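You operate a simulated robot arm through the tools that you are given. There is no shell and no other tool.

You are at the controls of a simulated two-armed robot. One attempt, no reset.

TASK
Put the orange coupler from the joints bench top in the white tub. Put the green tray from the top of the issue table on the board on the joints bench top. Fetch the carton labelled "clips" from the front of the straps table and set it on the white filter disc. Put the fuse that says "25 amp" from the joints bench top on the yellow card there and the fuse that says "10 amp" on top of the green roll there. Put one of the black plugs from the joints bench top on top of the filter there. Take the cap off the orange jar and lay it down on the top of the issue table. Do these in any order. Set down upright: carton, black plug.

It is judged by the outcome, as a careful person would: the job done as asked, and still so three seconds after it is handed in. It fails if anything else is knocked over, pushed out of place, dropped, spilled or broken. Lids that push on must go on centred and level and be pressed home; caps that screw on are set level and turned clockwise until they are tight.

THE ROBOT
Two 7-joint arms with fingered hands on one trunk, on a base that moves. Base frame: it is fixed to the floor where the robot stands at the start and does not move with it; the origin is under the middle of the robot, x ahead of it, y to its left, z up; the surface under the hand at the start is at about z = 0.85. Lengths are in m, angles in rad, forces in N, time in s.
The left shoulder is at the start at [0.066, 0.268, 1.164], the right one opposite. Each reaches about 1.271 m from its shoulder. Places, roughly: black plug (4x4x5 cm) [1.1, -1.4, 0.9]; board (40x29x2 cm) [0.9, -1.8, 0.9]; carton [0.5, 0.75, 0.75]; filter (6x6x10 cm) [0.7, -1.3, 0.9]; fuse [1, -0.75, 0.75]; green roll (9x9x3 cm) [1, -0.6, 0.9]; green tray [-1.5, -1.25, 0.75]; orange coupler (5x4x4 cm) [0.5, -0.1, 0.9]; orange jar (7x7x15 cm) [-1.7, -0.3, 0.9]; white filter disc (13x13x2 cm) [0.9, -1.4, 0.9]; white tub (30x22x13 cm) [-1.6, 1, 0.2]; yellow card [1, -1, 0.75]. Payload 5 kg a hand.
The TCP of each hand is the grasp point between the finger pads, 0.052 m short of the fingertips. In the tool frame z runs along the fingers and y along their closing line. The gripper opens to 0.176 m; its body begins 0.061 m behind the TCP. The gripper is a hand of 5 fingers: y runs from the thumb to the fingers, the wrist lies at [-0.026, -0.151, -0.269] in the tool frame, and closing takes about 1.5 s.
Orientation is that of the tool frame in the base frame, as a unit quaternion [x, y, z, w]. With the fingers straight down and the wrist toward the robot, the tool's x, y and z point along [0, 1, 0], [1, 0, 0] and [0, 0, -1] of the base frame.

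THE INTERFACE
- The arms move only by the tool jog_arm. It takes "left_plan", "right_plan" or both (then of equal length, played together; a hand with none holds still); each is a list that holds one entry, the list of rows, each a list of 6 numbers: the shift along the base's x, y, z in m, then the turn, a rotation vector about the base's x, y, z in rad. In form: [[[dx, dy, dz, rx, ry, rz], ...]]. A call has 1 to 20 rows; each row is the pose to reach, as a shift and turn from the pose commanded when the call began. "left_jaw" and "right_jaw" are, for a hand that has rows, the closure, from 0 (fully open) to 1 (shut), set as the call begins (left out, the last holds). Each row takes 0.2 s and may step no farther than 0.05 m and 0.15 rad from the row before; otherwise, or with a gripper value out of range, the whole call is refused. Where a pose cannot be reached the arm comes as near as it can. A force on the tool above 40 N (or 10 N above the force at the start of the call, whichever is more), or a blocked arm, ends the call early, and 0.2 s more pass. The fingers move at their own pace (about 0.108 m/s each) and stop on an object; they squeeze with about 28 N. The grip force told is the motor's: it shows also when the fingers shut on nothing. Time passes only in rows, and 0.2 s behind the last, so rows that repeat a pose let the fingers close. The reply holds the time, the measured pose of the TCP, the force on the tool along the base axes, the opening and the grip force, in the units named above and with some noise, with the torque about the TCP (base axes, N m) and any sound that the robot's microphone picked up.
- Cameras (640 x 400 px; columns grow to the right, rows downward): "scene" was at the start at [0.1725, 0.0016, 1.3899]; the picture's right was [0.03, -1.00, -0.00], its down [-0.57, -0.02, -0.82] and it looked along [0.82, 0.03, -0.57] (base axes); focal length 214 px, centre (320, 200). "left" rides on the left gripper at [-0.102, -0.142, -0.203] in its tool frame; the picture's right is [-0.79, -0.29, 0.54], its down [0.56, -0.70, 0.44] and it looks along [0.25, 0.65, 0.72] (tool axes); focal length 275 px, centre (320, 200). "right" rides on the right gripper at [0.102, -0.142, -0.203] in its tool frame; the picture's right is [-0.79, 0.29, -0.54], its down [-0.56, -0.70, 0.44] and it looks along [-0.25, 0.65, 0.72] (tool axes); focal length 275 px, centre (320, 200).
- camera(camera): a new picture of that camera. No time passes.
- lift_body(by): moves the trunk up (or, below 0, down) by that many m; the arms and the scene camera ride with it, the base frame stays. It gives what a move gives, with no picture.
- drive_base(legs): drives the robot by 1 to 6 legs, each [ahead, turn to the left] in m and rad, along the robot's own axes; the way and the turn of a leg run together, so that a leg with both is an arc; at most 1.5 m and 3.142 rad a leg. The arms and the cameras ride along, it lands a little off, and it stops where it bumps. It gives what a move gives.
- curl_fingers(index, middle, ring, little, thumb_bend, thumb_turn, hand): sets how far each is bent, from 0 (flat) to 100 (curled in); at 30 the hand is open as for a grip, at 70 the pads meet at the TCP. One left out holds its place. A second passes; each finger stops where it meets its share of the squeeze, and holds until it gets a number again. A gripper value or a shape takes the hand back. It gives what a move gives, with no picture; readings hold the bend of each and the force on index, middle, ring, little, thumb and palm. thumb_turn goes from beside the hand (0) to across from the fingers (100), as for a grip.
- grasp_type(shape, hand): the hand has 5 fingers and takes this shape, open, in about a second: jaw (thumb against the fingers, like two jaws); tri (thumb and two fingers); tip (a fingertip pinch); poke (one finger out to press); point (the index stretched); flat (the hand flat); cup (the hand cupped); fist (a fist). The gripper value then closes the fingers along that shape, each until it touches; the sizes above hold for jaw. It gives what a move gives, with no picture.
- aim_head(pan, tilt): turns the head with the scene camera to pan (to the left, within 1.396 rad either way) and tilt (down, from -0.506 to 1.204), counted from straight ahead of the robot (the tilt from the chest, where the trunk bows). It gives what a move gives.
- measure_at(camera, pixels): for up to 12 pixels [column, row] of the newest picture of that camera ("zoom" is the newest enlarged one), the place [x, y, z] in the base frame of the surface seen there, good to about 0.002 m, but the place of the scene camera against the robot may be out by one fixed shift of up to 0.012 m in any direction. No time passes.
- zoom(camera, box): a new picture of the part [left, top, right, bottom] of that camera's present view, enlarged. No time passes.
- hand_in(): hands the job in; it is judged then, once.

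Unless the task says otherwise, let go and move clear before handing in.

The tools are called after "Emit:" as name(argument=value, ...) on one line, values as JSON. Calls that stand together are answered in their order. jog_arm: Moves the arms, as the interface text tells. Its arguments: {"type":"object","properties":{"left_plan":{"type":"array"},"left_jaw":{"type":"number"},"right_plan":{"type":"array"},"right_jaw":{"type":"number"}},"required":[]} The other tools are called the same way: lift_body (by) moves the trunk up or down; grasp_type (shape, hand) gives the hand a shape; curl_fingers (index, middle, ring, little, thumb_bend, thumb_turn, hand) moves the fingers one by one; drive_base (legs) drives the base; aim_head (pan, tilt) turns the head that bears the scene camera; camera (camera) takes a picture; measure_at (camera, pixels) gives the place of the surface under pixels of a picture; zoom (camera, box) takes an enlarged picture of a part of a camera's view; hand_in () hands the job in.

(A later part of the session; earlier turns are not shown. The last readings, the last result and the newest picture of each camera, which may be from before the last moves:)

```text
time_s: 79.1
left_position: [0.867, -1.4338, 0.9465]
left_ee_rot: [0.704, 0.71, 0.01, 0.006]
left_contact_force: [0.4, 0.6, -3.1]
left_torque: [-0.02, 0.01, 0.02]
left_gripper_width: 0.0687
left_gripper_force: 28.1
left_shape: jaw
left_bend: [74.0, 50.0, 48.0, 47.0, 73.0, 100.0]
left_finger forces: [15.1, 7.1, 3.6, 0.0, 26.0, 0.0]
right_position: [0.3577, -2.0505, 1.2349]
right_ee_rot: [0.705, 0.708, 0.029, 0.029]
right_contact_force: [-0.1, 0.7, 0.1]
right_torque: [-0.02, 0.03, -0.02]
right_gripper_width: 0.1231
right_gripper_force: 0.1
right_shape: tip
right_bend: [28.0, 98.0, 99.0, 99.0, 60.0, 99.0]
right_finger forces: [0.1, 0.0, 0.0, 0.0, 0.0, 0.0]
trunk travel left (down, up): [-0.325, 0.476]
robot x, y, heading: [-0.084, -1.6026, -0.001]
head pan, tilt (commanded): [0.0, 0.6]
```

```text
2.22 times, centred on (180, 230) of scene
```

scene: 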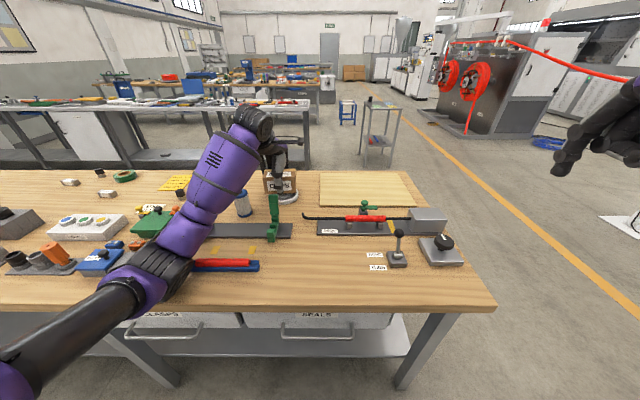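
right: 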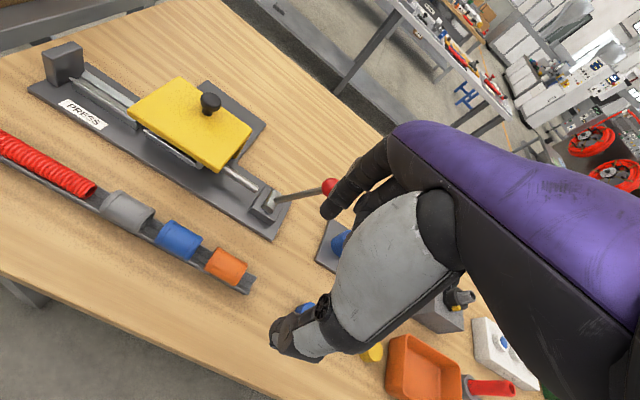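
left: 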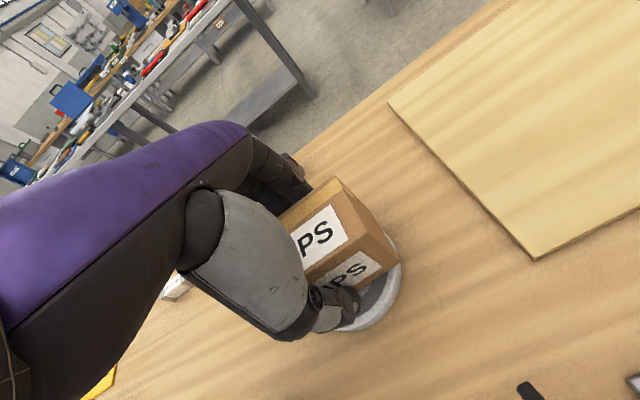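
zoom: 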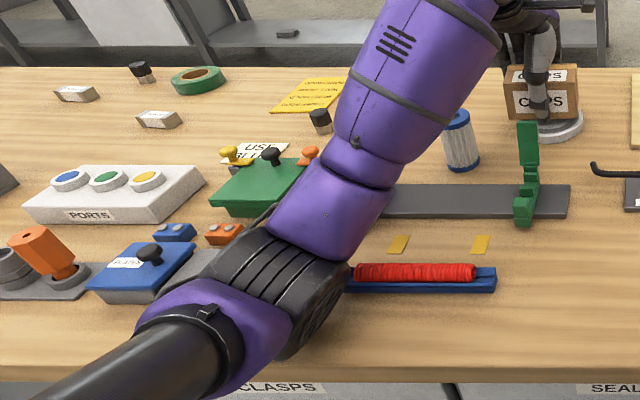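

The elbow hangs to about z≈0.9 at the bench's front edge, so it's likely resting there. I'll raise the hand a bit, then lift the trunk so the elbow rides well clear, and come down again.

Emit:
jog_arm(left_plan=[[[0, 0, 0.02, 0, 0, 0], [0, 0, 0.04, 0, 0, 0], [0, 0, 0.06, 0, 0, 0], [0, 0, 0.08, 0, 0, 0], [0, 0, 0.08, 0, 0, 0]]])

Emit:
lift_body(by=0.2)

Emit:
camera(camera="scene")

```text
time_s: 80.3
left_position: [0.8638, -1.4419, 1.0019]
left_ee_rot: [0.707, 0.707, -0.001, 0.0]
left_contact_force: [-0.2, 0.8, -3.2]
left_torque: [0.02, -0.03, 0.0]
left_gripper_width: 0.0683
left_gripper_force: 27.8
left_shape: jaw
left_bend: [74.0, 50.0, 48.0, 47.0, 73.0, 100.0]
left_finger forces: [15.2, 7.1, 3.6, 0.1, 26.0, 0.0]
right_position: [0.3639, -2.0499, 1.23]
right_ee_rot: [0.705, 0.708, 0.026, 0.027]
right_contact_force: [-0.5, -0.5, -0.3]
right_torque: [0.04, -0.06, 0.05]
right_gripper_width: 0.123
right_gripper_force: 0.0
right_shape: tip
right_bend: [28.0, 98.0, 99.0, 99.0, 60.0, 99.0]
right_finger forces: [0.1, 0.1, 0.1, 0.1, 0.1, 0.0]
trunk travel left (down, up): [-0.325, 0.476]
robot x, y, heading: [-0.0794, -1.6039, 0.007]
head pan, tilt (commanded): [0.0, 0.6]
```

```text
time_s: 82.5
left_position: [0.8651, -1.4427, 1.2008]
left_ee_rot: [0.707, 0.707, -0.002, -0.001]
left_contact_force: [0.5, -0.2, -4.1]
left_torque: [-0.03, 0.03, 0.01]
left_gripper_width: 0.0687
left_gripper_force: 28.4
left_shape: jaw
left_bend: [74.0, 50.0, 48.0, 47.0, 73.0, 100.0]
left_finger forces: [15.1, 7.2, 3.6, 0.1, 25.9, 0.0]
right_position: [0.3645, -2.0501, 1.4295]
right_ee_rot: [0.705, 0.708, 0.026, 0.027]
right_contact_force: [0.1, -0.3, -0.1]
right_torque: [-0.02, 0.0, -0.02]
right_gripper_width: 0.1234
right_gripper_force: 0.0
right_shape: tip
right_bend: [28.0, 98.0, 99.0, 99.0, 60.0, 99.0]
right_finger forces: [0.1, 0.0, 0.0, 0.0, 0.1, 0.1]
trunk travel left (down, up): [-0.525, 0.276]
robot x, y, heading: [-0.0835, -1.5999, 0.005]
head pan, tilt (commanded): [0.0, 0.6]
```

```text
taken
```

scene: 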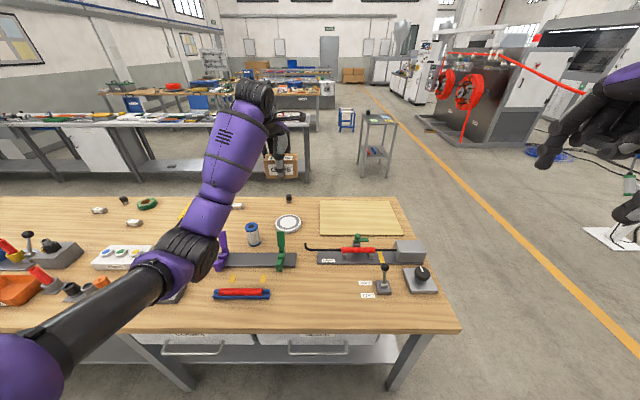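

With the trunk up, the pose is level at (0.865,-1.443,1.201) and all bench objects look in place. I'll descend to z≈0.945 and check.

Emit:
jog_arm(left_plan=[[[0, 0, -0.03, 0, 0, 0], [0, 0, -0.06, 0, 0, 0], [0, 0, -0.09, 0, 0, 0], [0, 0, -0.12, 0, 0, 0], [0, 0, -0.15, 0, 0, 0], [0, 0, -0.18, 0, 0, 0], [0, 0, -0.21, 0, 0, 0], [0, 0, -0.235, 0, 0, 0], [0, 0, -0.253, 0, 0, 0], [0, 0, -0.255, 0, 0, 0], [0, 0, -0.255, 0, 0, 0]]])

Emit:
camera(camera="scene")

Emit:
zoom(camera="left", box=[280, 170, 440, 340])

```text
time_s: 84.9
left_position: [0.8639, -1.4424, 0.9474]
left_ee_rot: [0.707, 0.708, -0.001, -0.001]
left_contact_force: [-0.1, 0.9, -3.8]
left_torque: [-0.01, 0.04, -0.01]
left_gripper_width: 0.0683
left_gripper_force: 28.4
left_shape: jaw
left_bend: [74.0, 50.0, 48.0, 47.0, 73.0, 100.0]
left_finger forces: [15.2, 7.1, 3.6, 0.1, 25.7, 0.1]
right_position: [0.3651, -2.0492, 1.4297]
right_ee_rot: [0.704, 0.709, 0.025, 0.027]
right_contact_force: [0.1, -0.1, 0.2]
right_torque: [0.0, -0.01, 0.06]
right_gripper_width: 0.1232
right_gripper_force: 0.1
right_shape: tip
right_bend: [28.0, 98.0, 99.0, 99.0, 60.0, 99.0]
right_finger forces: [0.0, 0.0, 0.0, 0.0, 0.0, 0.0]
trunk travel left (down, up): [-0.525, 0.276]
robot x, y, heading: [-0.0842, -1.604, 0.011]
head pan, tilt (commanded): [0.0, 0.6]
```

```text
taken
```

scene: 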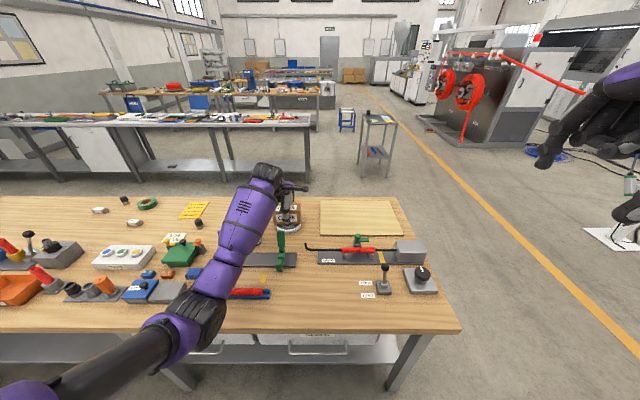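

```text
2.35 times, centred on (360, 255) of left
```

zoom: 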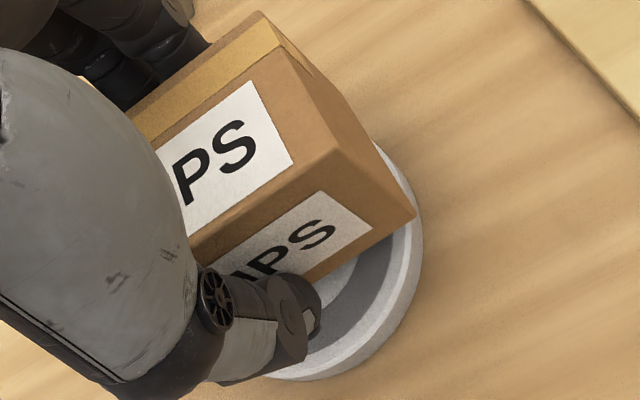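

Tracking is clean now (0.9474). I'll lower in 2–4 mm steps to contact with the disc.

Emit:
jog_arm(left_plan=[[[0.001, 0, -0.005, 0, 0, 0], [0.001, 0, -0.009, 0, 0, 0], [0.001, 0, -0.013, 0, 0, 0], [0.001, 0, -0.016, 0, 0, 0], [0.001, 0, -0.018, 0, 0, 0], [0.001, 0, -0.018, 0, 0, 0]]])

Emit:
zoom(camera="scene", box=[220, 160, 340, 280])

```text
time_s: 86.3
left_position: [0.8654, -1.4413, 0.9292]
left_ee_rot: [0.707, 0.707, -0.002, -0.001]
left_contact_force: [-0.3, 0.8, -1.2]
left_torque: [0.06, -0.09, 0.02]
left_gripper_width: 0.0686
left_gripper_force: 28.0
left_shape: jaw
left_bend: [74.0, 50.0, 48.0, 47.0, 73.0, 100.0]
left_finger forces: [15.0, 7.2, 3.4, 0.1, 26.2, 0.0]
right_position: [0.3638, -2.0499, 1.4315]
right_ee_rot: [0.705, 0.709, 0.026, 0.027]
right_contact_force: [-0.6, 0.6, 0.6]
right_torque: [0.01, 0.03, -0.02]
right_gripper_width: 0.1231
right_gripper_force: 0.2
right_shape: tip
right_bend: [28.0, 98.0, 99.0, 99.0, 60.0, 99.0]
right_finger forces: [0.0, 0.0, 0.0, 0.0, 0.0, 0.0]
trunk travel left (down, up): [-0.525, 0.276]
robot x, y, heading: [-0.0842, -1.6022, -0.0]
head pan, tilt (commanded): [0.0, 0.6]
```

```text
3.33 times, centred on (280, 220) of scene
```

zoom: 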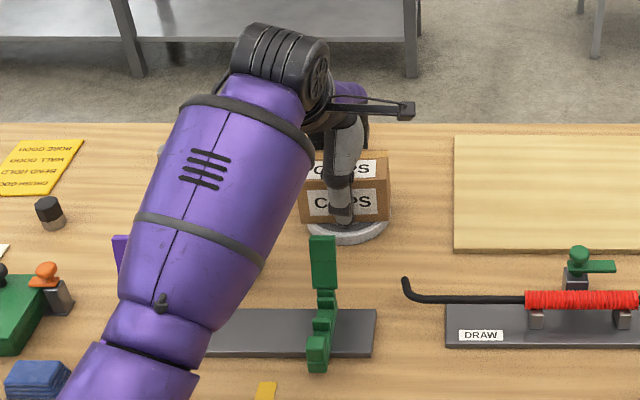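

The vertical load fell from -3.8 to -1.2 N, so the carton is touching. I'll go 2 mm lower and then open the hand gradually.

Emit:
jog_arm(left_plan=[[[0, 0, -0.002, 0, 0, 0], [0, 0, -0.003, 0, 0, 0], [0, 0, -0.003, 0, 0, 0]]])

Emit:
jog_arm(left_plan=[[[0, 0, 0, 0, 0, 0], [0, 0, 0, 0, 0, 0], [0, 0, 0, 0, 0, 0], [0, 0, 0, 0, 0, 0], [0, 0, 0, 0, 0, 0], [0, 0, 0, 0, 0, 0]]], left_jaw=0.3)

Emit:
camera(camera="left")

Emit:
zoom(camera="scene", box=[220, 160, 340, 280])

```text
time_s: 87.1
left_position: [0.8662, -1.4434, 0.9283]
left_ee_rot: [0.707, 0.707, -0.001, 0.0]
left_contact_force: [0.5, 1.5, 12.3]
left_torque: [0.17, -0.48, 0.01]
left_gripper_width: 0.0689
left_gripper_force: 28.3
left_shape: jaw
left_bend: [74.0, 49.0, 48.0, 47.0, 73.0, 100.0]
left_finger forces: [16.2, 8.2, 3.8, 0.0, 27.3, 0.1]
right_position: [0.3634, -2.0479, 1.4311]
right_ee_rot: [0.705, 0.708, 0.026, 0.027]
right_contact_force: [0.5, 0.2, -0.3]
right_torque: [-0.02, -0.01, -0.01]
right_gripper_width: 0.1229
right_gripper_force: 0.1
right_shape: tip
right_bend: [28.0, 98.0, 99.0, 99.0, 60.0, 99.0]
right_finger forces: [0.0, 0.0, 0.0, 0.1, 0.0, 0.0]
trunk travel left (down, up): [-0.525, 0.276]
robot x, y, heading: [-0.0833, -1.6015, 0.005]
head pan, tilt (commanded): [0.0, 0.6]
```

```text
time_s: 88.5
left_position: [0.8654, -1.4416, 0.927]
left_ee_rot: [0.707, 0.707, -0.001, -0.001]
left_contact_force: [0.5, 0.6, 0.8]
left_torque: [-0.01, 0.01, 0.02]
left_gripper_width: 0.1226
left_gripper_force: 0.1
left_shape: jaw
left_bend: [27.0, 38.0, 35.0, 35.0, 60.0, 99.0]
left_finger forces: [0.1, 0.0, 0.0, 0.0, 0.0, 0.1]
right_position: [0.3646, -2.0492, 1.4311]
right_ee_rot: [0.704, 0.709, 0.026, 0.027]
right_contact_force: [0.8, 0.1, 0.0]
right_torque: [0.02, 0.01, 0.02]
right_gripper_width: 0.1234
right_gripper_force: 0.1
right_shape: tip
right_bend: [28.0, 98.0, 99.0, 99.0, 60.0, 99.0]
right_finger forces: [0.1, 0.1, 0.0, 0.1, 0.1, 0.1]
trunk travel left (down, up): [-0.525, 0.276]
robot x, y, heading: [-0.0844, -1.6028, 0.003]
head pan, tilt (commanded): [0.0, 0.6]
```

```text
taken
```

left: 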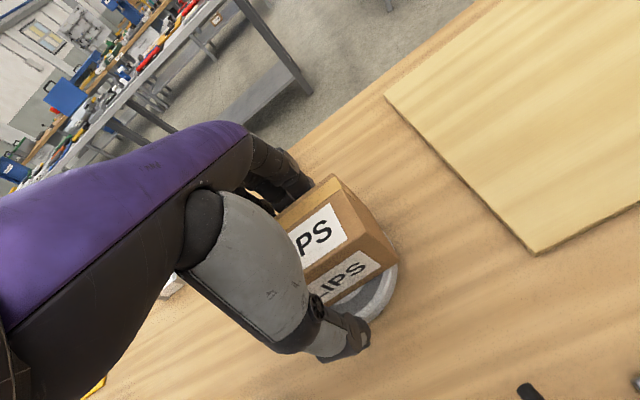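

```text
3.33 times, centred on (280, 220) of scene
```

zoom: 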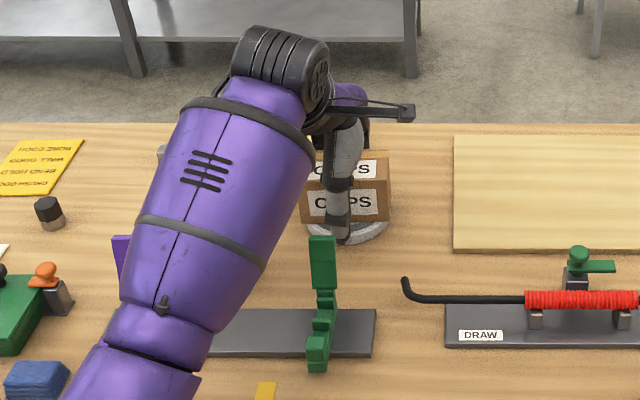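

The hand is open at 12.3 cm with no contact forces; the carton sits on the disc. I'll raise the hand straight up.

Emit:
jog_arm(left_plan=[[[0, 0, 0.015, 0, 0, 0], [0, 0, 0.035, 0, 0, 0], [0, 0, 0.06, 0, 0, 0], [0, 0, 0.09, 0, 0, 0], [0, 0, 0.12, 0, 0, 0], [0, 0, 0.15, 0, 0, 0], [0, 0, 0.18, 0, 0, 0], [0, 0, 0.21, 0, 0, 0], [0, 0, 0.24, 0, 0, 0], [0, 0, 0.25, 0, 0, 0]]])

Emit:
zoom(camera="scene", box=[220, 160, 340, 280])

Emit:
camera(camera="left")

```text
time_s: 90.7
left_position: [0.8659, -1.4442, 1.1755]
left_ee_rot: [0.707, 0.707, -0.001, -0.001]
left_contact_force: [-0.2, 0.8, -0.2]
left_torque: [-0.05, 0.02, 0.01]
left_gripper_width: 0.123
left_gripper_force: 0.2
left_shape: jaw
left_bend: [27.0, 37.0, 35.0, 35.0, 60.0, 99.0]
left_finger forces: [0.1, 0.0, 0.0, 0.1, 0.0, 0.0]
right_position: [0.365, -2.049, 1.4307]
right_ee_rot: [0.705, 0.709, 0.025, 0.027]
right_contact_force: [-0.6, -0.5, -0.2]
right_torque: [0.0, 0.01, 0.01]
right_gripper_width: 0.1233
right_gripper_force: 0.0
right_shape: tip
right_bend: [28.0, 98.0, 99.0, 99.0, 60.0, 99.0]
right_finger forces: [0.0, 0.0, 0.0, 0.0, 0.0, 0.1]
trunk travel left (down, up): [-0.525, 0.276]
robot x, y, heading: [-0.0829, -1.6025, 0.003]
head pan, tilt (commanded): [0.0, 0.6]
```

```text
3.33 times, centred on (280, 220) of scene
```

zoom: 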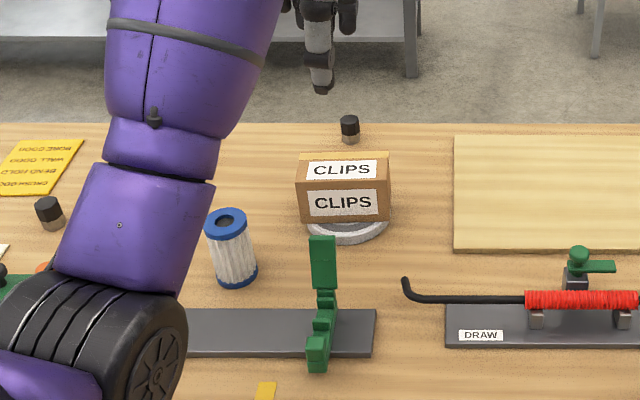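

```text
taken
```

left: 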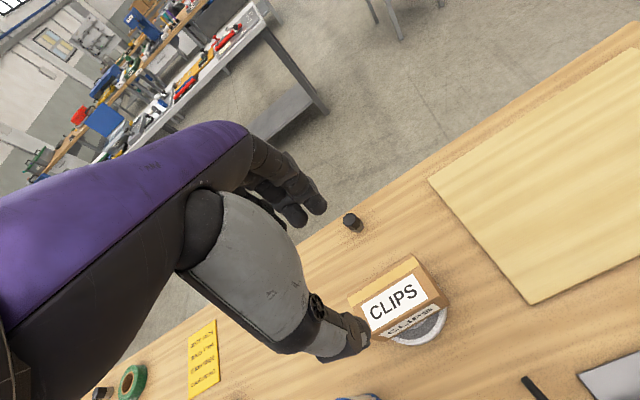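

The carton rests centred on the disc. Next the plug behind it at left-camera pixel (352,222): I'll switch the left hand to a tip pinch and measure the plug and filter.

Emit:
grasp_type(shape="tip", hand="left")

Emit:
zoom(camera="left", box=[320, 195, 400, 245])

Emit:
measure_at(camera="zoom", pixels=[[255, 170], [230, 180], [290, 190], [245, 140], [270, 210], [270, 250], [300, 270]])

```text
time_s: 91.6
left_position: [0.8646, -1.4434, 1.1748]
left_ee_rot: [0.707, 0.707, -0.002, -0.001]
left_contact_force: [-0.1, 0.1, 0.6]
left_torque: [0.01, -0.01, -0.01]
left_gripper_width: 0.1762
left_gripper_force: 0.1
left_shape: tip
left_bend: [30.0, 98.0, 99.0, 99.0, 30.0, 98.0]
left_finger forces: [0.0, 0.1, 0.1, 0.0, 0.0, 0.1]
right_position: [0.3634, -2.0486, 1.4306]
right_ee_rot: [0.705, 0.709, 0.025, 0.028]
right_contact_force: [0.1, -0.1, -0.3]
right_torque: [-0.01, -0.01, 0.0]
right_gripper_width: 0.1233
right_gripper_force: 0.1
right_shape: tip
right_bend: [28.0, 98.0, 99.0, 99.0, 60.0, 99.0]
right_finger forces: [0.0, 0.0, 0.0, 0.0, 0.0, 0.1]
trunk travel left (down, up): [-0.525, 0.276]
robot x, y, heading: [-0.0818, -1.6008, 0.006]
head pan, tilt (commanded): [0.0, 0.6]
```

```text
8.00 times, centred on (360, 220) of left
```

zoom: 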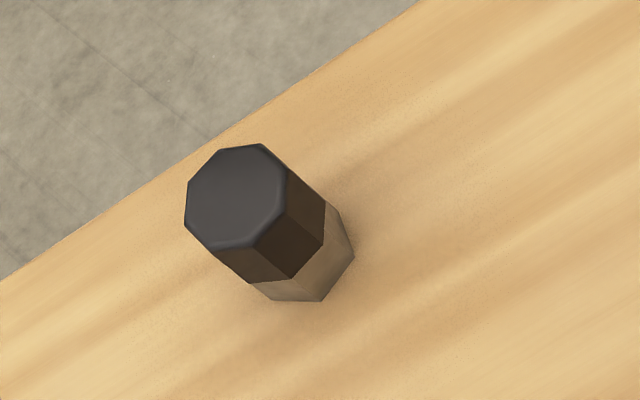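

```text
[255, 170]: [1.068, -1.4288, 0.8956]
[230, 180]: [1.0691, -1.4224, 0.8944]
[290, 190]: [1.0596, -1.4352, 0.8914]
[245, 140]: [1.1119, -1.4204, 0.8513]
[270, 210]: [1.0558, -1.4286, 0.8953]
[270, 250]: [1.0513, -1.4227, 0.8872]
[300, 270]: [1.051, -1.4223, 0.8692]
```

The plug's top centre comes out at (1.064,-1.422), top z 0.895, table 0.851. I'll move the open tip pinch above it.

Emit:
jog_arm(left_plan=[[[0.035, 0.004, 0, 0, 0, 0], [0.07, 0.008, 0, 0, 0, 0], [0.105, 0.012, 0, 0, 0, 0], [0.14, 0.016, 0, 0, 0, 0], [0.175, 0.02, 0, 0, 0, 0], [0.199, 0.021, -0.01, 0, 0, 0], [0.199, 0.021, -0.04, 0, 0, 0], [0.199, 0.021, -0.07, 0, 0, 0], [0.199, 0.021, -0.1, 0, 0, 0], [0.199, 0.021, -0.13, 0, 0, 0], [0.199, 0.021, -0.15, 0, 0, 0], [0.199, 0.021, -0.15, 0, 0, 0]]], left_jaw=0.4)

Emit:
camera(camera="left")

Emit:
camera(camera="scene")

```text
time_s: 92.9
left_position: [1.046, -1.4362, 1.2364]
left_ee_rot: [0.711, 0.702, 0.026, 0.036]
left_contact_force: [-2.5, -2.2, 3.3]
left_torque: [0.35, -0.24, 0.16]
left_gripper_width: 0.1058
left_gripper_force: 0.1
left_shape: tip
left_bend: [29.0, 98.0, 99.0, 99.0, 66.0, 100.0]
left_finger forces: [0.1, 0.1, 0.0, 0.1, 0.0, 0.0]
left hand out of reach, approached as far as the arm can: row 6
right_position: [0.3402, -2.049, 1.4382]
right_ee_rot: [0.704, 0.708, 0.033, 0.035]
right_contact_force: [-3.9, 1.4, 0.6]
right_torque: [-0.06, -0.39, -0.09]
right_gripper_width: 0.1234
right_gripper_force: 0.1
right_shape: tip
right_bend: [28.0, 98.0, 99.0, 99.0, 60.0, 99.0]
right_finger forces: [0.1, 0.0, 0.0, 0.0, 0.1, 0.0]
trunk travel left (down, up): [-0.525, 0.276]
robot x, y, heading: [-0.0825, -1.6043, 0.003]
head pan, tilt (commanded): [0.0, 0.6]
stopped in row 6 (left hand): the arm was blocked; the commanded pose is now the measured one
```

```text
taken
```

left: 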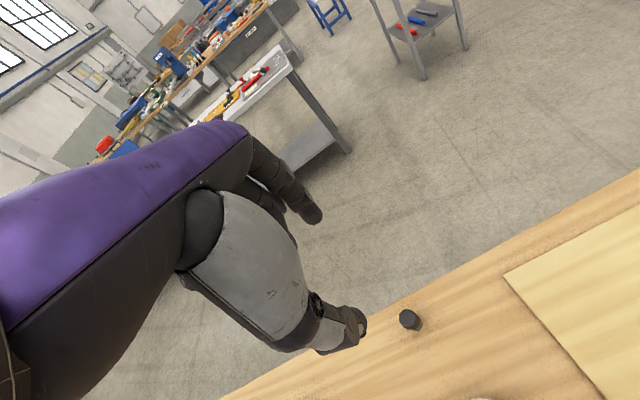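

```text
taken
```

scene: 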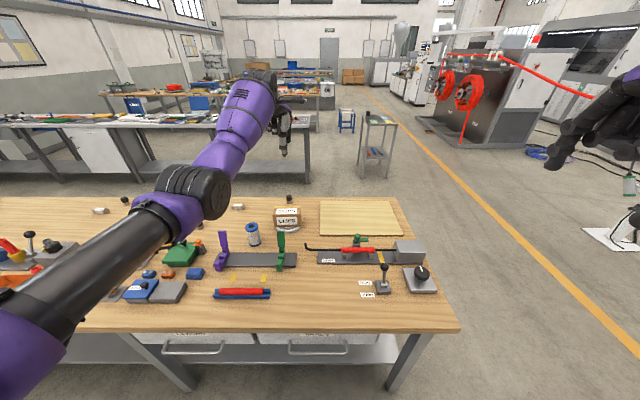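

The arm hit its reach limit at x≈1.05 with the hand pointing down. I'll pull the hand back a little, then drive the base forward 0.1 m.

Emit:
jog_arm(left_plan=[[[-0.03, 0.005, -0.01, 0, 0.02, 0], [-0.06, 0.01, -0.02, 0.01, 0.04, 0.005], [-0.09, 0.014, -0.03, 0.01, 0.06, 0.01], [-0.11, 0.014, -0.03, 0.014, 0.08, 0.012], [-0.11, 0.014, -0.03, 0.014, 0.088, 0.012]]])

Emit:
drive_base(legs=[[0.06, 0], [0.06, 0]])

Emit:
camera(camera="left")

Emit:
camera(camera="scene")

```text
time_s: 93.2
left_position: [1.0205, -1.432, 1.2514]
left_ee_rot: [0.71, 0.703, 0.03, 0.041]
left_contact_force: [-0.8, -0.1, 4.3]
left_torque: [0.06, 0.0, 0.04]
left_gripper_width: 0.1055
left_gripper_force: 0.0
left_shape: tip
left_bend: [29.0, 98.0, 99.0, 99.0, 66.0, 100.0]
left_finger forces: [0.1, 0.0, 0.0, 0.1, 0.0, 0.1]
right_position: [0.3257, -2.0474, 1.444]
right_ee_rot: [0.704, 0.708, 0.037, 0.04]
right_contact_force: [-1.4, -0.3, 0.2]
right_torque: [0.01, -0.12, 0.03]
right_gripper_width: 0.1231
right_gripper_force: 0.1
right_shape: tip
right_bend: [28.0, 98.0, 99.0, 99.0, 60.0, 99.0]
right_finger forces: [0.0, 0.0, 0.1, 0.1, 0.0, 0.1]
trunk travel left (down, up): [-0.525, 0.276]
robot x, y, heading: [-0.0835, -1.6045, 0.005]
head pan, tilt (commanded): [0.0, 0.6]
stopped in row 1 (left hand): the arm was blocked; the commanded pose is now the measured one
```

```text
time_s: 95.0
left_position: [1.1437, -1.4291, 1.2453]
left_ee_rot: [0.709, 0.703, 0.028, 0.039]
left_contact_force: [1.0, 0.2, -1.4]
left_torque: [-0.08, 0.05, -0.03]
left_gripper_width: 0.1057
left_gripper_force: 0.1
left_shape: tip
left_bend: [29.0, 98.0, 99.0, 99.0, 66.0, 100.0]
left_finger forces: [0.1, 0.1, 0.0, 0.0, 0.0, 0.1]
right_position: [0.451, -2.0466, 1.4409]
right_ee_rot: [0.703, 0.709, 0.035, 0.038]
right_contact_force: [1.4, 0.2, -0.4]
right_torque: [0.01, 0.12, 0.04]
right_gripper_width: 0.1232
right_gripper_force: 0.0
right_shape: tip
right_bend: [28.0, 98.0, 99.0, 99.0, 60.0, 99.0]
right_finger forces: [0.0, 0.0, 0.0, 0.0, 0.0, 0.0]
trunk travel left (down, up): [-0.525, 0.276]
robot x, y, heading: [0.0364, -1.6008, 0.003]
head pan, tilt (commanded): [0.0, 0.6]
```

```text
taken
```

left: 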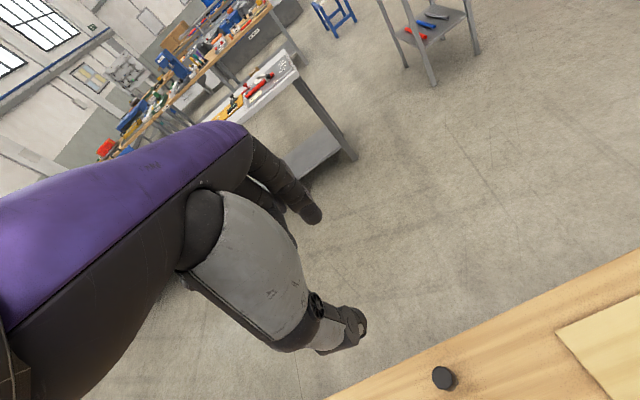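

```text
taken
```

scene: 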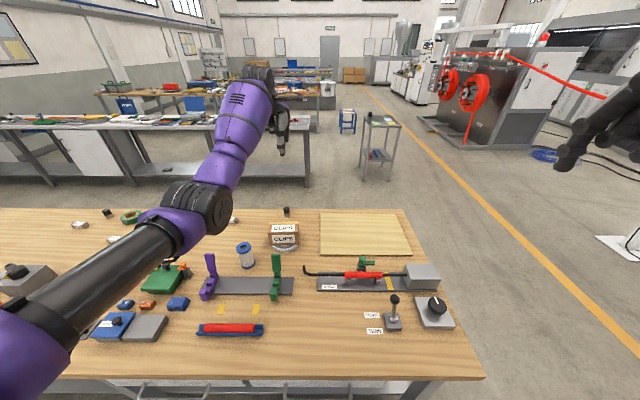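

Both moves reported the arm as blocked though forces are small; it was probably stretched against its limit. With the base now at x=0.036, I'll try pulling the hand back and lower gently.

Emit:
jog_arm(left_plan=[[[-0.01, 0, 0, 0, 0, 0], [-0.02, 0, 0, 0, 0, 0], [-0.03, 0, 0, 0, 0.02, 0], [-0.04, 0, 0, 0, 0.04, 0], [-0.05, 0, 0, 0, 0.06, 0], [-0.06, 0, 0, 0.014, 0.08, 0.012], [-0.07, 0, 0, 0.014, 0.09, 0.012], [-0.08, 0, 0, 0.014, 0.095, 0.012], [-0.08, 0, 0, 0.014, 0.095, 0.012]]])

Emit:
camera(camera="scene")

```text
time_s: 95.2
left_position: [1.098, -1.4309, 1.2784]
left_ee_rot: [0.709, 0.703, 0.037, 0.044]
left_contact_force: [-6.6, -1.1, 5.7]
left_torque: [0.22, -0.56, 0.19]
left_gripper_width: 0.1055
left_gripper_force: 0.1
left_shape: tip
left_bend: [29.0, 98.0, 99.0, 99.0, 66.0, 100.0]
left_finger forces: [0.0, 0.0, 0.0, 0.0, 0.1, 0.0]
right_position: [0.4017, -2.0492, 1.4503]
right_ee_rot: [0.705, 0.706, 0.041, 0.048]
right_contact_force: [-6.6, -0.7, 3.2]
right_torque: [-0.06, -0.73, -0.16]
right_gripper_width: 0.1233
right_gripper_force: 0.2
right_shape: tip
right_bend: [28.0, 98.0, 99.0, 99.0, 60.0, 99.0]
right_finger forces: [0.0, 0.1, 0.0, 0.0, 0.0, 0.1]
trunk travel left (down, up): [-0.525, 0.276]
robot x, y, heading: [0.0381, -1.6051, 0.004]
head pan, tilt (commanded): [0.0, 0.6]
stopped in row 1 (left hand): the force on the tool passed its limit at 129 N (the readings are from after the stop); the commanded pose is now the measured one
```

```text
taken
```

scene: 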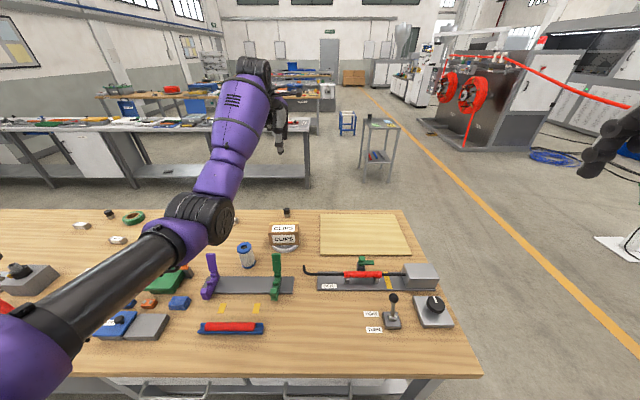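

A 1 cm step produced a 129 N spike, so the arm solution near this high, stretched pose is jumpy. I'll first hold still for one row, then step gently downward.

Emit:
jog_arm(left_plan=[[[0, 0, 0, 0, 0, 0], [0, 0, 0, 0, 0, 0]]])

Emit:
jog_arm(left_plan=[[[-0.003, 0, -0.004, 0, 0, 0], [-0.006, 0, -0.01, 0, 0, 0], [-0.012, 0, -0.018, 0, 0, 0], [-0.02, 0, -0.028, 0, 0, 0]]])

```text
time_s: 95.8
left_position: [1.1035, -1.4303, 1.2741]
left_ee_rot: [0.709, 0.704, 0.034, 0.043]
left_contact_force: [-2.5, -1.0, 3.7]
left_torque: [0.2, -0.25, 0.1]
left_gripper_width: 0.1055
left_gripper_force: 0.0
left_shape: tip
left_bend: [29.0, 98.0, 99.0, 99.0, 66.0, 100.0]
left_finger forces: [0.0, 0.0, 0.1, 0.0, 0.0, 0.0]
right_position: [0.4064, -2.0502, 1.4499]
right_ee_rot: [0.705, 0.707, 0.039, 0.045]
right_contact_force: [-3.4, -0.9, 0.9]
right_torque: [0.06, -0.4, -0.06]
right_gripper_width: 0.123
right_gripper_force: 0.1
right_shape: tip
right_bend: [28.0, 98.0, 99.0, 99.0, 60.0, 99.0]
right_finger forces: [0.0, 0.1, 0.0, 0.0, 0.0, 0.0]
trunk travel left (down, up): [-0.525, 0.276]
robot x, y, heading: [0.0391, -1.6014, 0.003]
head pan, tilt (commanded): [0.0, 0.6]
```

```text
time_s: 96.8
left_position: [1.0855, -1.4295, 1.2414]
left_ee_rot: [0.708, 0.704, 0.033, 0.04]
left_contact_force: [-0.4, -1.2, 2.6]
left_torque: [0.11, -0.06, 0.04]
left_gripper_width: 0.1054
left_gripper_force: 0.0
left_shape: tip
left_bend: [29.0, 98.0, 99.0, 99.0, 66.0, 100.0]
left_finger forces: [0.0, 0.0, 0.0, 0.0, 0.0, 0.0]
right_position: [0.4096, -2.0494, 1.448]
right_ee_rot: [0.706, 0.706, 0.038, 0.043]
right_contact_force: [-1.0, -0.9, 0.9]
right_torque: [0.05, -0.09, 0.0]
right_gripper_width: 0.1228
right_gripper_force: 0.1
right_shape: tip
right_bend: [28.0, 98.0, 99.0, 99.0, 60.0, 99.0]
right_finger forces: [0.1, 0.0, 0.0, 0.0, 0.0, 0.0]
trunk travel left (down, up): [-0.525, 0.276]
robot x, y, heading: [0.0385, -1.6046, 0.001]
head pan, tilt (commanded): [0.0, 0.6]
```

Motion is smooth again. I'll descend to a hover over the plug at z≈1.03 while levelling the hand.

Emit:
jog_arm(left_plan=[[[-0.005, 0.002, -0.015, 0, 0.01, 0], [-0.01, 0.004, -0.035, 0, 0.02, 0], [-0.015, 0.006, -0.055, 0, 0.035, 0], [-0.02, 0.007, -0.08, 0.005, 0.05, 0.003], [-0.0215, 0.0075, -0.105, 0.005, 0.065, 0.005], [-0.0215, 0.0075, -0.13, 0.01, 0.08, 0.006], [-0.0215, 0.0075, -0.155, 0.01, 0.095, 0.006], [-0.0215, 0.0075, -0.18, 0.01, 0.103, 0.006], [-0.0215, 0.0075, -0.205, 0.01, 0.103, 0.006], [-0.0215, 0.0075, -0.21, 0.01, 0.103, 0.006]]])

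Emit:
camera(camera="left")

Emit:
camera(camera="scene")

```text
time_s: 99.0
left_position: [1.066, -1.4204, 1.0295]
left_ee_rot: [0.708, 0.707, 0.0, 0.0]
left_contact_force: [0.2, -0.3, -0.5]
left_torque: [-0.02, -0.02, -0.03]
left_gripper_width: 0.1055
left_gripper_force: 0.0
left_shape: tip
left_bend: [29.0, 98.0, 99.0, 99.0, 66.0, 100.0]
left_finger forces: [0.1, 0.0, 0.0, 0.0, 0.0, 0.0]
right_position: [0.4115, -2.049, 1.4474]
right_ee_rot: [0.706, 0.706, 0.036, 0.044]
right_contact_force: [-0.4, 0.1, 0.1]
right_torque: [0.03, -0.04, 0.02]
right_gripper_width: 0.1231
right_gripper_force: 0.1
right_shape: tip
right_bend: [28.0, 98.0, 99.0, 99.0, 60.0, 99.0]
right_finger forces: [0.1, 0.0, 0.0, 0.1, 0.0, 0.0]
trunk travel left (down, up): [-0.525, 0.276]
robot x, y, heading: [0.0358, -1.6023, 0.005]
head pan, tilt (commanded): [0.0, 0.6]
```

```text
taken
```

left: 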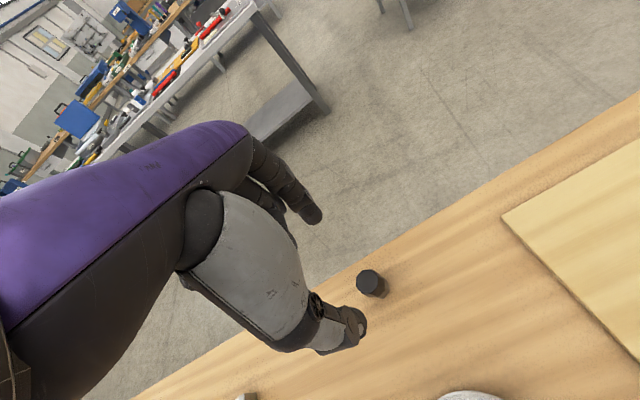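

```text
taken
```

scene: 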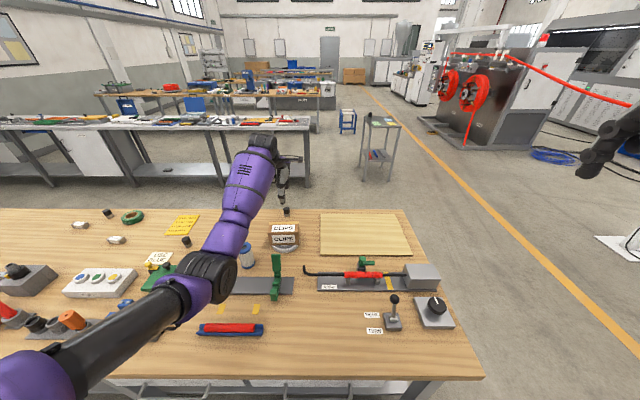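

The hand is level at (1.066,-1.420,1.030). I'll re-measure the plug in the left camera at (371,282).

Emit:
zoom(camera="left", box=[330, 255, 410, 305])

Emit:
measure_at(camera="zoom", pixels=[[290, 160], [320, 150], [270, 190], [330, 220], [290, 220], [360, 200], [400, 250], [350, 320]])

```text
8.00 times, centred on (370, 280) of left
```

zoom: 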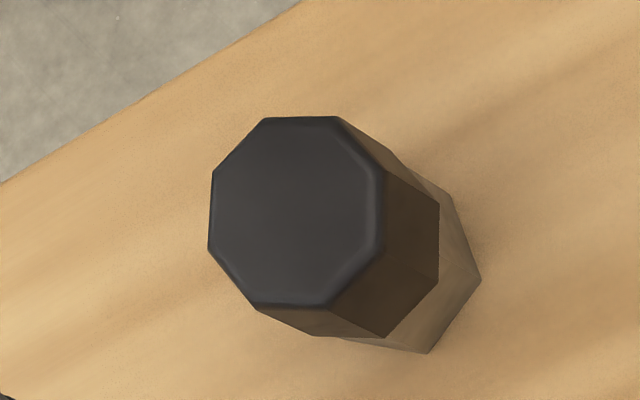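

```text
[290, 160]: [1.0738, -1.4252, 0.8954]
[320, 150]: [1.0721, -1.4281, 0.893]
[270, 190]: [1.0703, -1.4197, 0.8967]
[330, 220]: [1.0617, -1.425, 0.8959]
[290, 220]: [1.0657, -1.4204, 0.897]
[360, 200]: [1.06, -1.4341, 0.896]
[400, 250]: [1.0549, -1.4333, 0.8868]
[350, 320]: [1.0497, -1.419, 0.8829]
```

Plug centre (1.066,-1.4215) is right under the TCP. I'll descend to z≈0.914 and check before closing.

Emit:
jog_arm(left_plan=[[[0, -0.001, -0.025, 0, 0, 0], [0, -0.001, -0.05, 0, 0, 0], [0, -0.001, -0.075, 0, 0, 0], [0, -0.001, -0.095, 0, 0, 0], [0, -0.001, -0.108, 0, 0, 0], [0, -0.001, -0.115, 0, 0, 0], [0, -0.001, -0.115, 0, 0, 0]]])

Emit:
camera(camera="left")

Emit:
zoom(camera="scene", box=[240, 150, 340, 270])

```text
time_s: 100.6
left_position: [1.0637, -1.4209, 0.9145]
left_ee_rot: [0.707, 0.707, 0.001, -0.001]
left_contact_force: [-0.1, -1.3, 0.7]
left_torque: [0.03, 0.0, -0.01]
left_gripper_width: 0.1055
left_gripper_force: 0.1
left_shape: tip
left_bend: [29.0, 98.0, 99.0, 99.0, 66.0, 100.0]
left_finger forces: [0.1, 0.0, 0.1, 0.0, 0.1, 0.1]
right_position: [0.4123, -2.047, 1.447]
right_ee_rot: [0.706, 0.706, 0.038, 0.044]
right_contact_force: [-0.6, -0.3, -0.1]
right_torque: [-0.01, 0.0, -0.02]
right_gripper_width: 0.1231
right_gripper_force: 0.0
right_shape: tip
right_bend: [28.0, 98.0, 99.0, 99.0, 60.0, 99.0]
right_finger forces: [0.1, 0.0, 0.1, 0.0, 0.1, 0.0]
trunk travel left (down, up): [-0.525, 0.276]
robot x, y, heading: [0.0358, -1.6029, 0.008]
head pan, tilt (commanded): [0.0, 0.6]
```

```text
taken
```

left: 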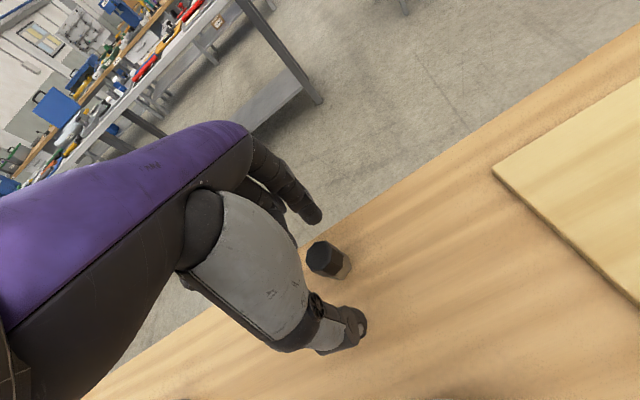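

```text
3.33 times, centred on (290, 210) of scene
```

zoom: 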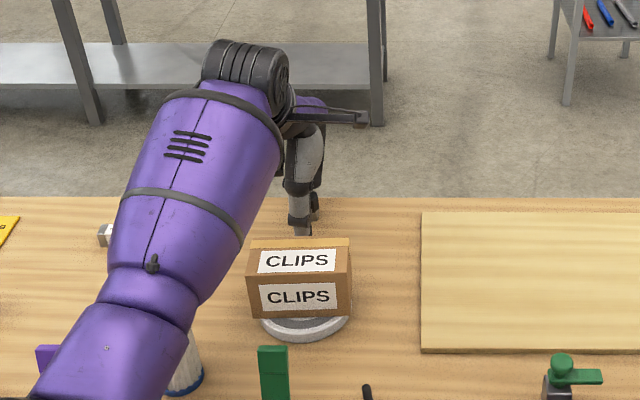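

The plug sits between index and thumb in the left view (327,260). I'll close the pinch.

Emit:
jog_arm(left_plan=[[[0, 0, 0, 0, 0, 0], [0, 0, 0, 0, 0, 0], [0, 0, 0, 0, 0, 0], [0, 0, 0, 0, 0, 0], [0, 0, 0, 0, 0, 0], [0, 0, 0, 0, 0, 0], [0, 0, 0, 0, 0, 0]]], left_jaw=1.0)

Emit:
camera(camera="left")

```text
time_s: 102.2
left_position: [1.0656, -1.4204, 0.9144]
left_ee_rot: [0.707, 0.708, -0.001, 0.0]
left_contact_force: [0.4, -0.2, -0.6]
left_torque: [-0.02, -0.03, -0.01]
left_gripper_width: 0.0279
left_gripper_force: 27.7
left_shape: tip
left_bend: [72.0, 100.0, 100.0, 100.0, 74.0, 100.0]
left_finger forces: [25.3, 0.0, 0.1, 0.0, 25.2, 0.0]
right_position: [0.4119, -2.0491, 1.4475]
right_ee_rot: [0.705, 0.707, 0.038, 0.043]
right_contact_force: [-0.3, -0.4, -0.4]
right_torque: [-0.02, 0.0, -0.03]
right_gripper_width: 0.1235
right_gripper_force: 0.1
right_shape: tip
right_bend: [28.0, 98.0, 99.0, 99.0, 60.0, 99.0]
right_finger forces: [0.0, 0.0, 0.0, 0.1, 0.1, 0.0]
trunk travel left (down, up): [-0.525, 0.276]
robot x, y, heading: [0.0389, -1.6037, 0.004]
head pan, tilt (commanded): [0.0, 0.6]
```

```text
taken
```

left: 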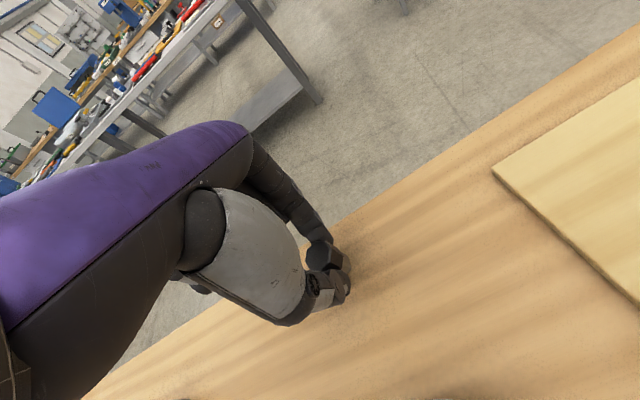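

The pinch holds the plug at 2.8 cm width, 25 N. I'll lift it to clear the carton and back the base 0.2 m so the filter is at a comfortable distance.

Emit:
jog_arm(left_plan=[[[0, 0, 0.02, 0, 0, 0], [0, 0, 0.045, 0, 0, 0], [0, 0, 0.075, 0, 0, 0], [0, 0, 0.105, 0, 0, 0], [0, 0, 0.135, 0, 0, 0], [0, 0, 0.165, 0, 0, 0], [0, 0, 0.19, 0, 0, 0], [0, 0, 0.19, 0, 0, 0]]])

Emit:
drive_base(legs=[[-0.2, 0]])

Emit:
camera(camera="scene")

Emit:
camera(camera="left")

```text
time_s: 104.0
left_position: [1.0655, -1.4226, 1.1033]
left_ee_rot: [0.708, 0.707, -0.001, 0.0]
left_contact_force: [-0.4, 0.3, -0.8]
left_torque: [-0.08, 0.03, -0.02]
left_gripper_width: 0.0274
left_gripper_force: 28.1
left_shape: tip
left_bend: [72.0, 100.0, 100.0, 100.0, 74.0, 100.0]
left_finger forces: [25.2, 0.0, 0.1, 0.1, 25.2, 0.0]
right_position: [0.4123, -2.0473, 1.4465]
right_ee_rot: [0.705, 0.707, 0.036, 0.043]
right_contact_force: [0.3, -0.1, -0.2]
right_torque: [-0.02, 0.05, 0.01]
right_gripper_width: 0.1231
right_gripper_force: 0.1
right_shape: tip
right_bend: [28.0, 98.0, 99.0, 99.0, 60.0, 99.0]
right_finger forces: [0.0, 0.0, 0.0, 0.0, 0.1, 0.0]
trunk travel left (down, up): [-0.525, 0.276]
robot x, y, heading: [0.0348, -1.605, 0.003]
head pan, tilt (commanded): [0.0, 0.6]
```

```text
time_s: 106.0
left_position: [0.8655, -1.4231, 1.1057]
left_ee_rot: [0.708, 0.707, -0.001, 0.001]
left_contact_force: [-1.1, 0.1, 0.3]
left_torque: [0.03, -0.12, 0.04]
left_gripper_width: 0.0276
left_gripper_force: 28.0
left_shape: tip
left_bend: [72.0, 100.0, 100.0, 100.0, 74.0, 100.0]
left_finger forces: [25.2, 0.0, 0.0, 0.0, 25.3, 0.0]
right_position: [0.2105, -2.0498, 1.4482]
right_ee_rot: [0.706, 0.706, 0.038, 0.043]
right_contact_force: [-0.2, -0.4, -0.2]
right_torque: [0.0, -0.14, -0.04]
right_gripper_width: 0.1234
right_gripper_force: 0.1
right_shape: tip
right_bend: [28.0, 98.0, 99.0, 99.0, 60.0, 99.0]
right_finger forces: [0.0, 0.0, 0.0, 0.1, 0.0, 0.1]
trunk travel left (down, up): [-0.525, 0.276]
robot x, y, heading: [-0.1599, -1.6028, 0.009]
head pan, tilt (commanded): [0.0, 0.6]
```

```text
taken
```

scene: 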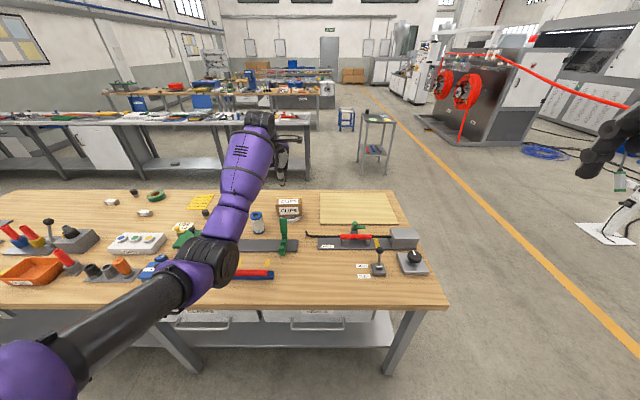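

```text
taken
```

left: 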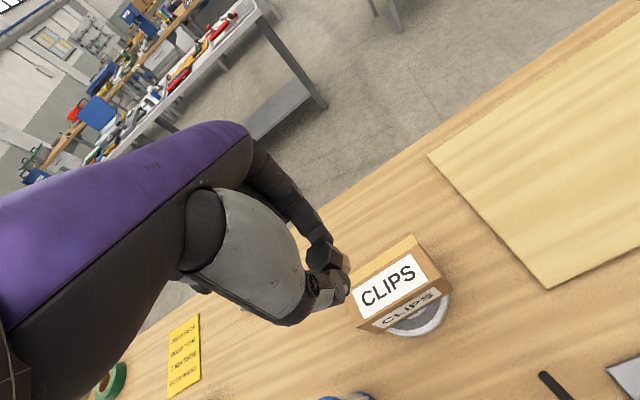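

The plug is held; the filter is at the bottom edge of the left view. I'll move the hand back toward the filter, staying high, to measure it with the left camera.

Emit:
jog_arm(left_plan=[[[-0.03, 0.025, 0.005, 0, 0, 0], [-0.06, 0.05, 0.01, 0, 0, 0], [-0.09, 0.075, 0.015, 0, 0, 0], [-0.12, 0.1, 0.015, 0, 0, 0], [-0.15, 0.12, 0.015, 0, 0, 0], [-0.165, 0.13, 0.015, 0, 0, 0], [-0.165, 0.13, 0.015, 0, 0, 0]]])

Emit:
camera(camera="left")

Emit:
zoom(camera="scene", box=[180, 140, 340, 280])

```text
time_s: 107.6
left_position: [0.6857, -1.2942, 1.1331]
left_ee_rot: [0.708, 0.707, 0.005, 0.005]
left_contact_force: [-0.6, -0.6, 0.6]
left_torque: [0.09, -0.03, 0.07]
left_gripper_width: 0.0277
left_gripper_force: 28.0
left_shape: tip
left_bend: [72.0, 100.0, 100.0, 100.0, 74.0, 100.0]
left_finger forces: [26.5, 0.0, 0.1, 0.0, 26.6, 0.0]
right_position: [0.194, -2.0487, 1.4506]
right_ee_rot: [0.705, 0.706, 0.041, 0.049]
right_contact_force: [0.0, -0.6, 0.9]
right_torque: [0.08, -0.06, 0.0]
right_gripper_width: 0.1231
right_gripper_force: 0.2
right_shape: tip
right_bend: [28.0, 98.0, 99.0, 99.0, 60.0, 99.0]
right_finger forces: [0.0, 0.0, 0.1, 0.0, 0.1, 0.0]
trunk travel left (down, up): [-0.525, 0.276]
robot x, y, heading: [-0.1658, -1.6066, 0.005]
head pan, tilt (commanded): [0.0, 0.6]
```

```text
taken
```

left: 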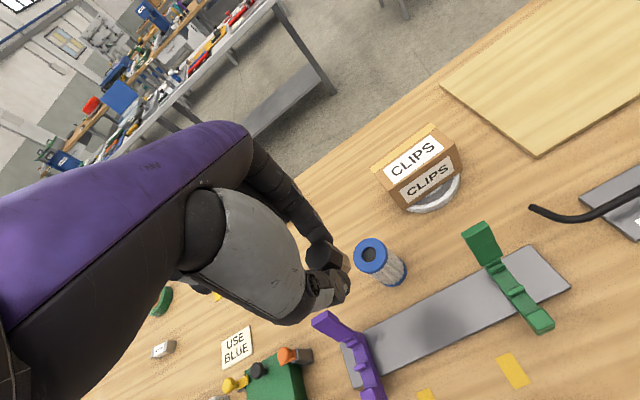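

```text
2.86 times, centred on (260, 210) of scene
```

zoom: 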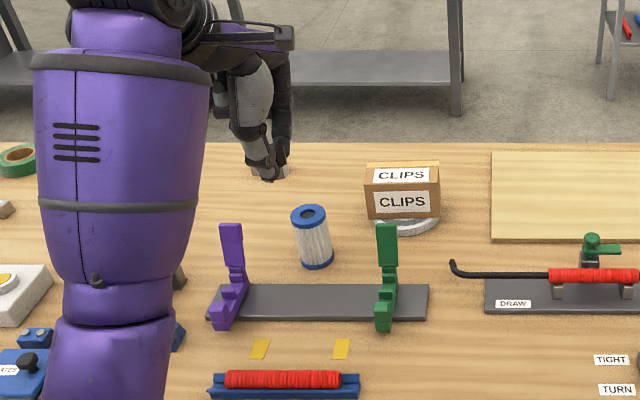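

The filter is well visible in the left view at (375,258). The trunk leaned back slightly again, so I'll check the elbow height in the scene and measure the filter top in the left camera.

Emit:
camera(camera="scene")

Emit:
zoom(camera="left", box=[330, 225, 430, 295])

Emit:
measure_at(camera="zoom", pixels=[[160, 170], [225, 100], [330, 100], [378, 170], [340, 270], [250, 290], [185, 250], [290, 75], [270, 175], [320, 150]])

```text
taken
```

scene: 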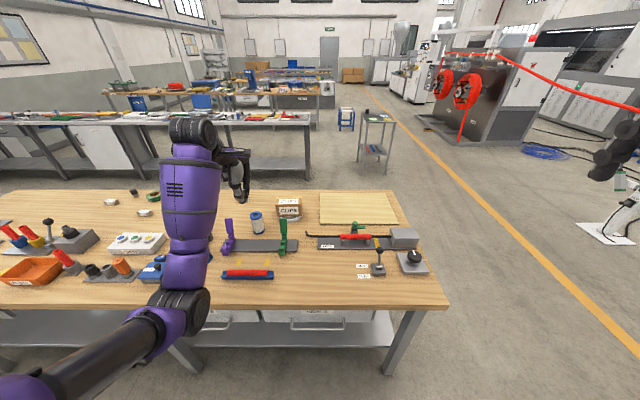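

```text
5.71 times, centred on (380, 260) of left
```

zoom: 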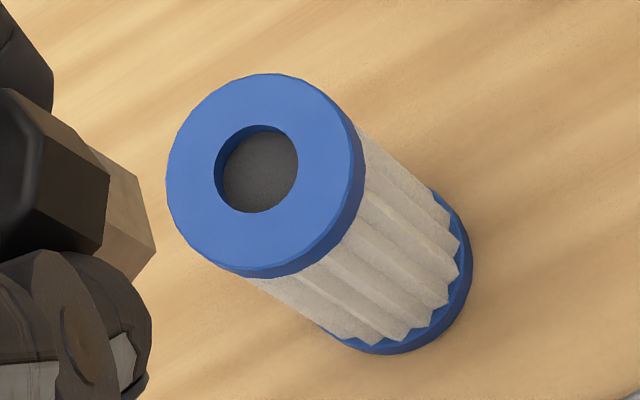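

```text
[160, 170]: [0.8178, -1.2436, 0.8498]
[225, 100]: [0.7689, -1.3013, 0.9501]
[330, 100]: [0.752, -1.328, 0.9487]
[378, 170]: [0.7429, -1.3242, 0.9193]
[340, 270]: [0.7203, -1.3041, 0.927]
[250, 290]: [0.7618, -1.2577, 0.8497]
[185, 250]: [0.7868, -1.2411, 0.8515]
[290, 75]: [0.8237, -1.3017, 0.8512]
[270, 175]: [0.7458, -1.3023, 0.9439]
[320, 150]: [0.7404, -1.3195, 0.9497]
```

The filter top centre fits to (0.745,-1.301) at z 0.950, with a 2.5 cm hole smaller than the plug base. I'll check the elbow clearance at scene (185,300) before moving on.

Emit:
measure_at(camera="scene", pixels=[[185, 300], [190, 315], [170, 325], [200, 300], [150, 330], [185, 270], [205, 310]])

Emit:
zoom(camera="scene", box=[100, 220, 260, 360])

```text
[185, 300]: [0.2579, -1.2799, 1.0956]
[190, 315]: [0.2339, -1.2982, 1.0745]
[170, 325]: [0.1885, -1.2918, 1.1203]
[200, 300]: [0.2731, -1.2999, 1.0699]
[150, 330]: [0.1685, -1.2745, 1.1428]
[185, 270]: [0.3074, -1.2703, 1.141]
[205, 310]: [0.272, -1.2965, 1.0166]
```

```text
2.86 times, centred on (180, 290) of scene
```

zoom: 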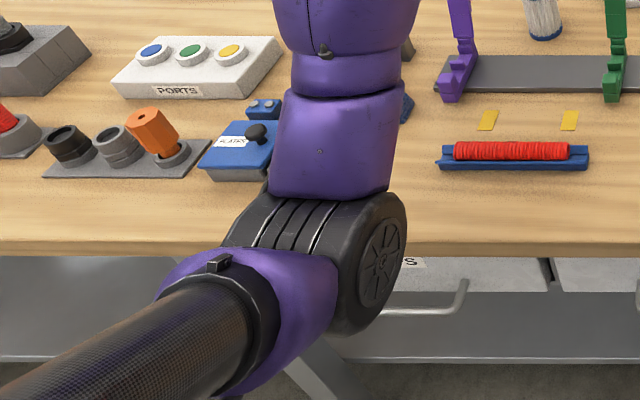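

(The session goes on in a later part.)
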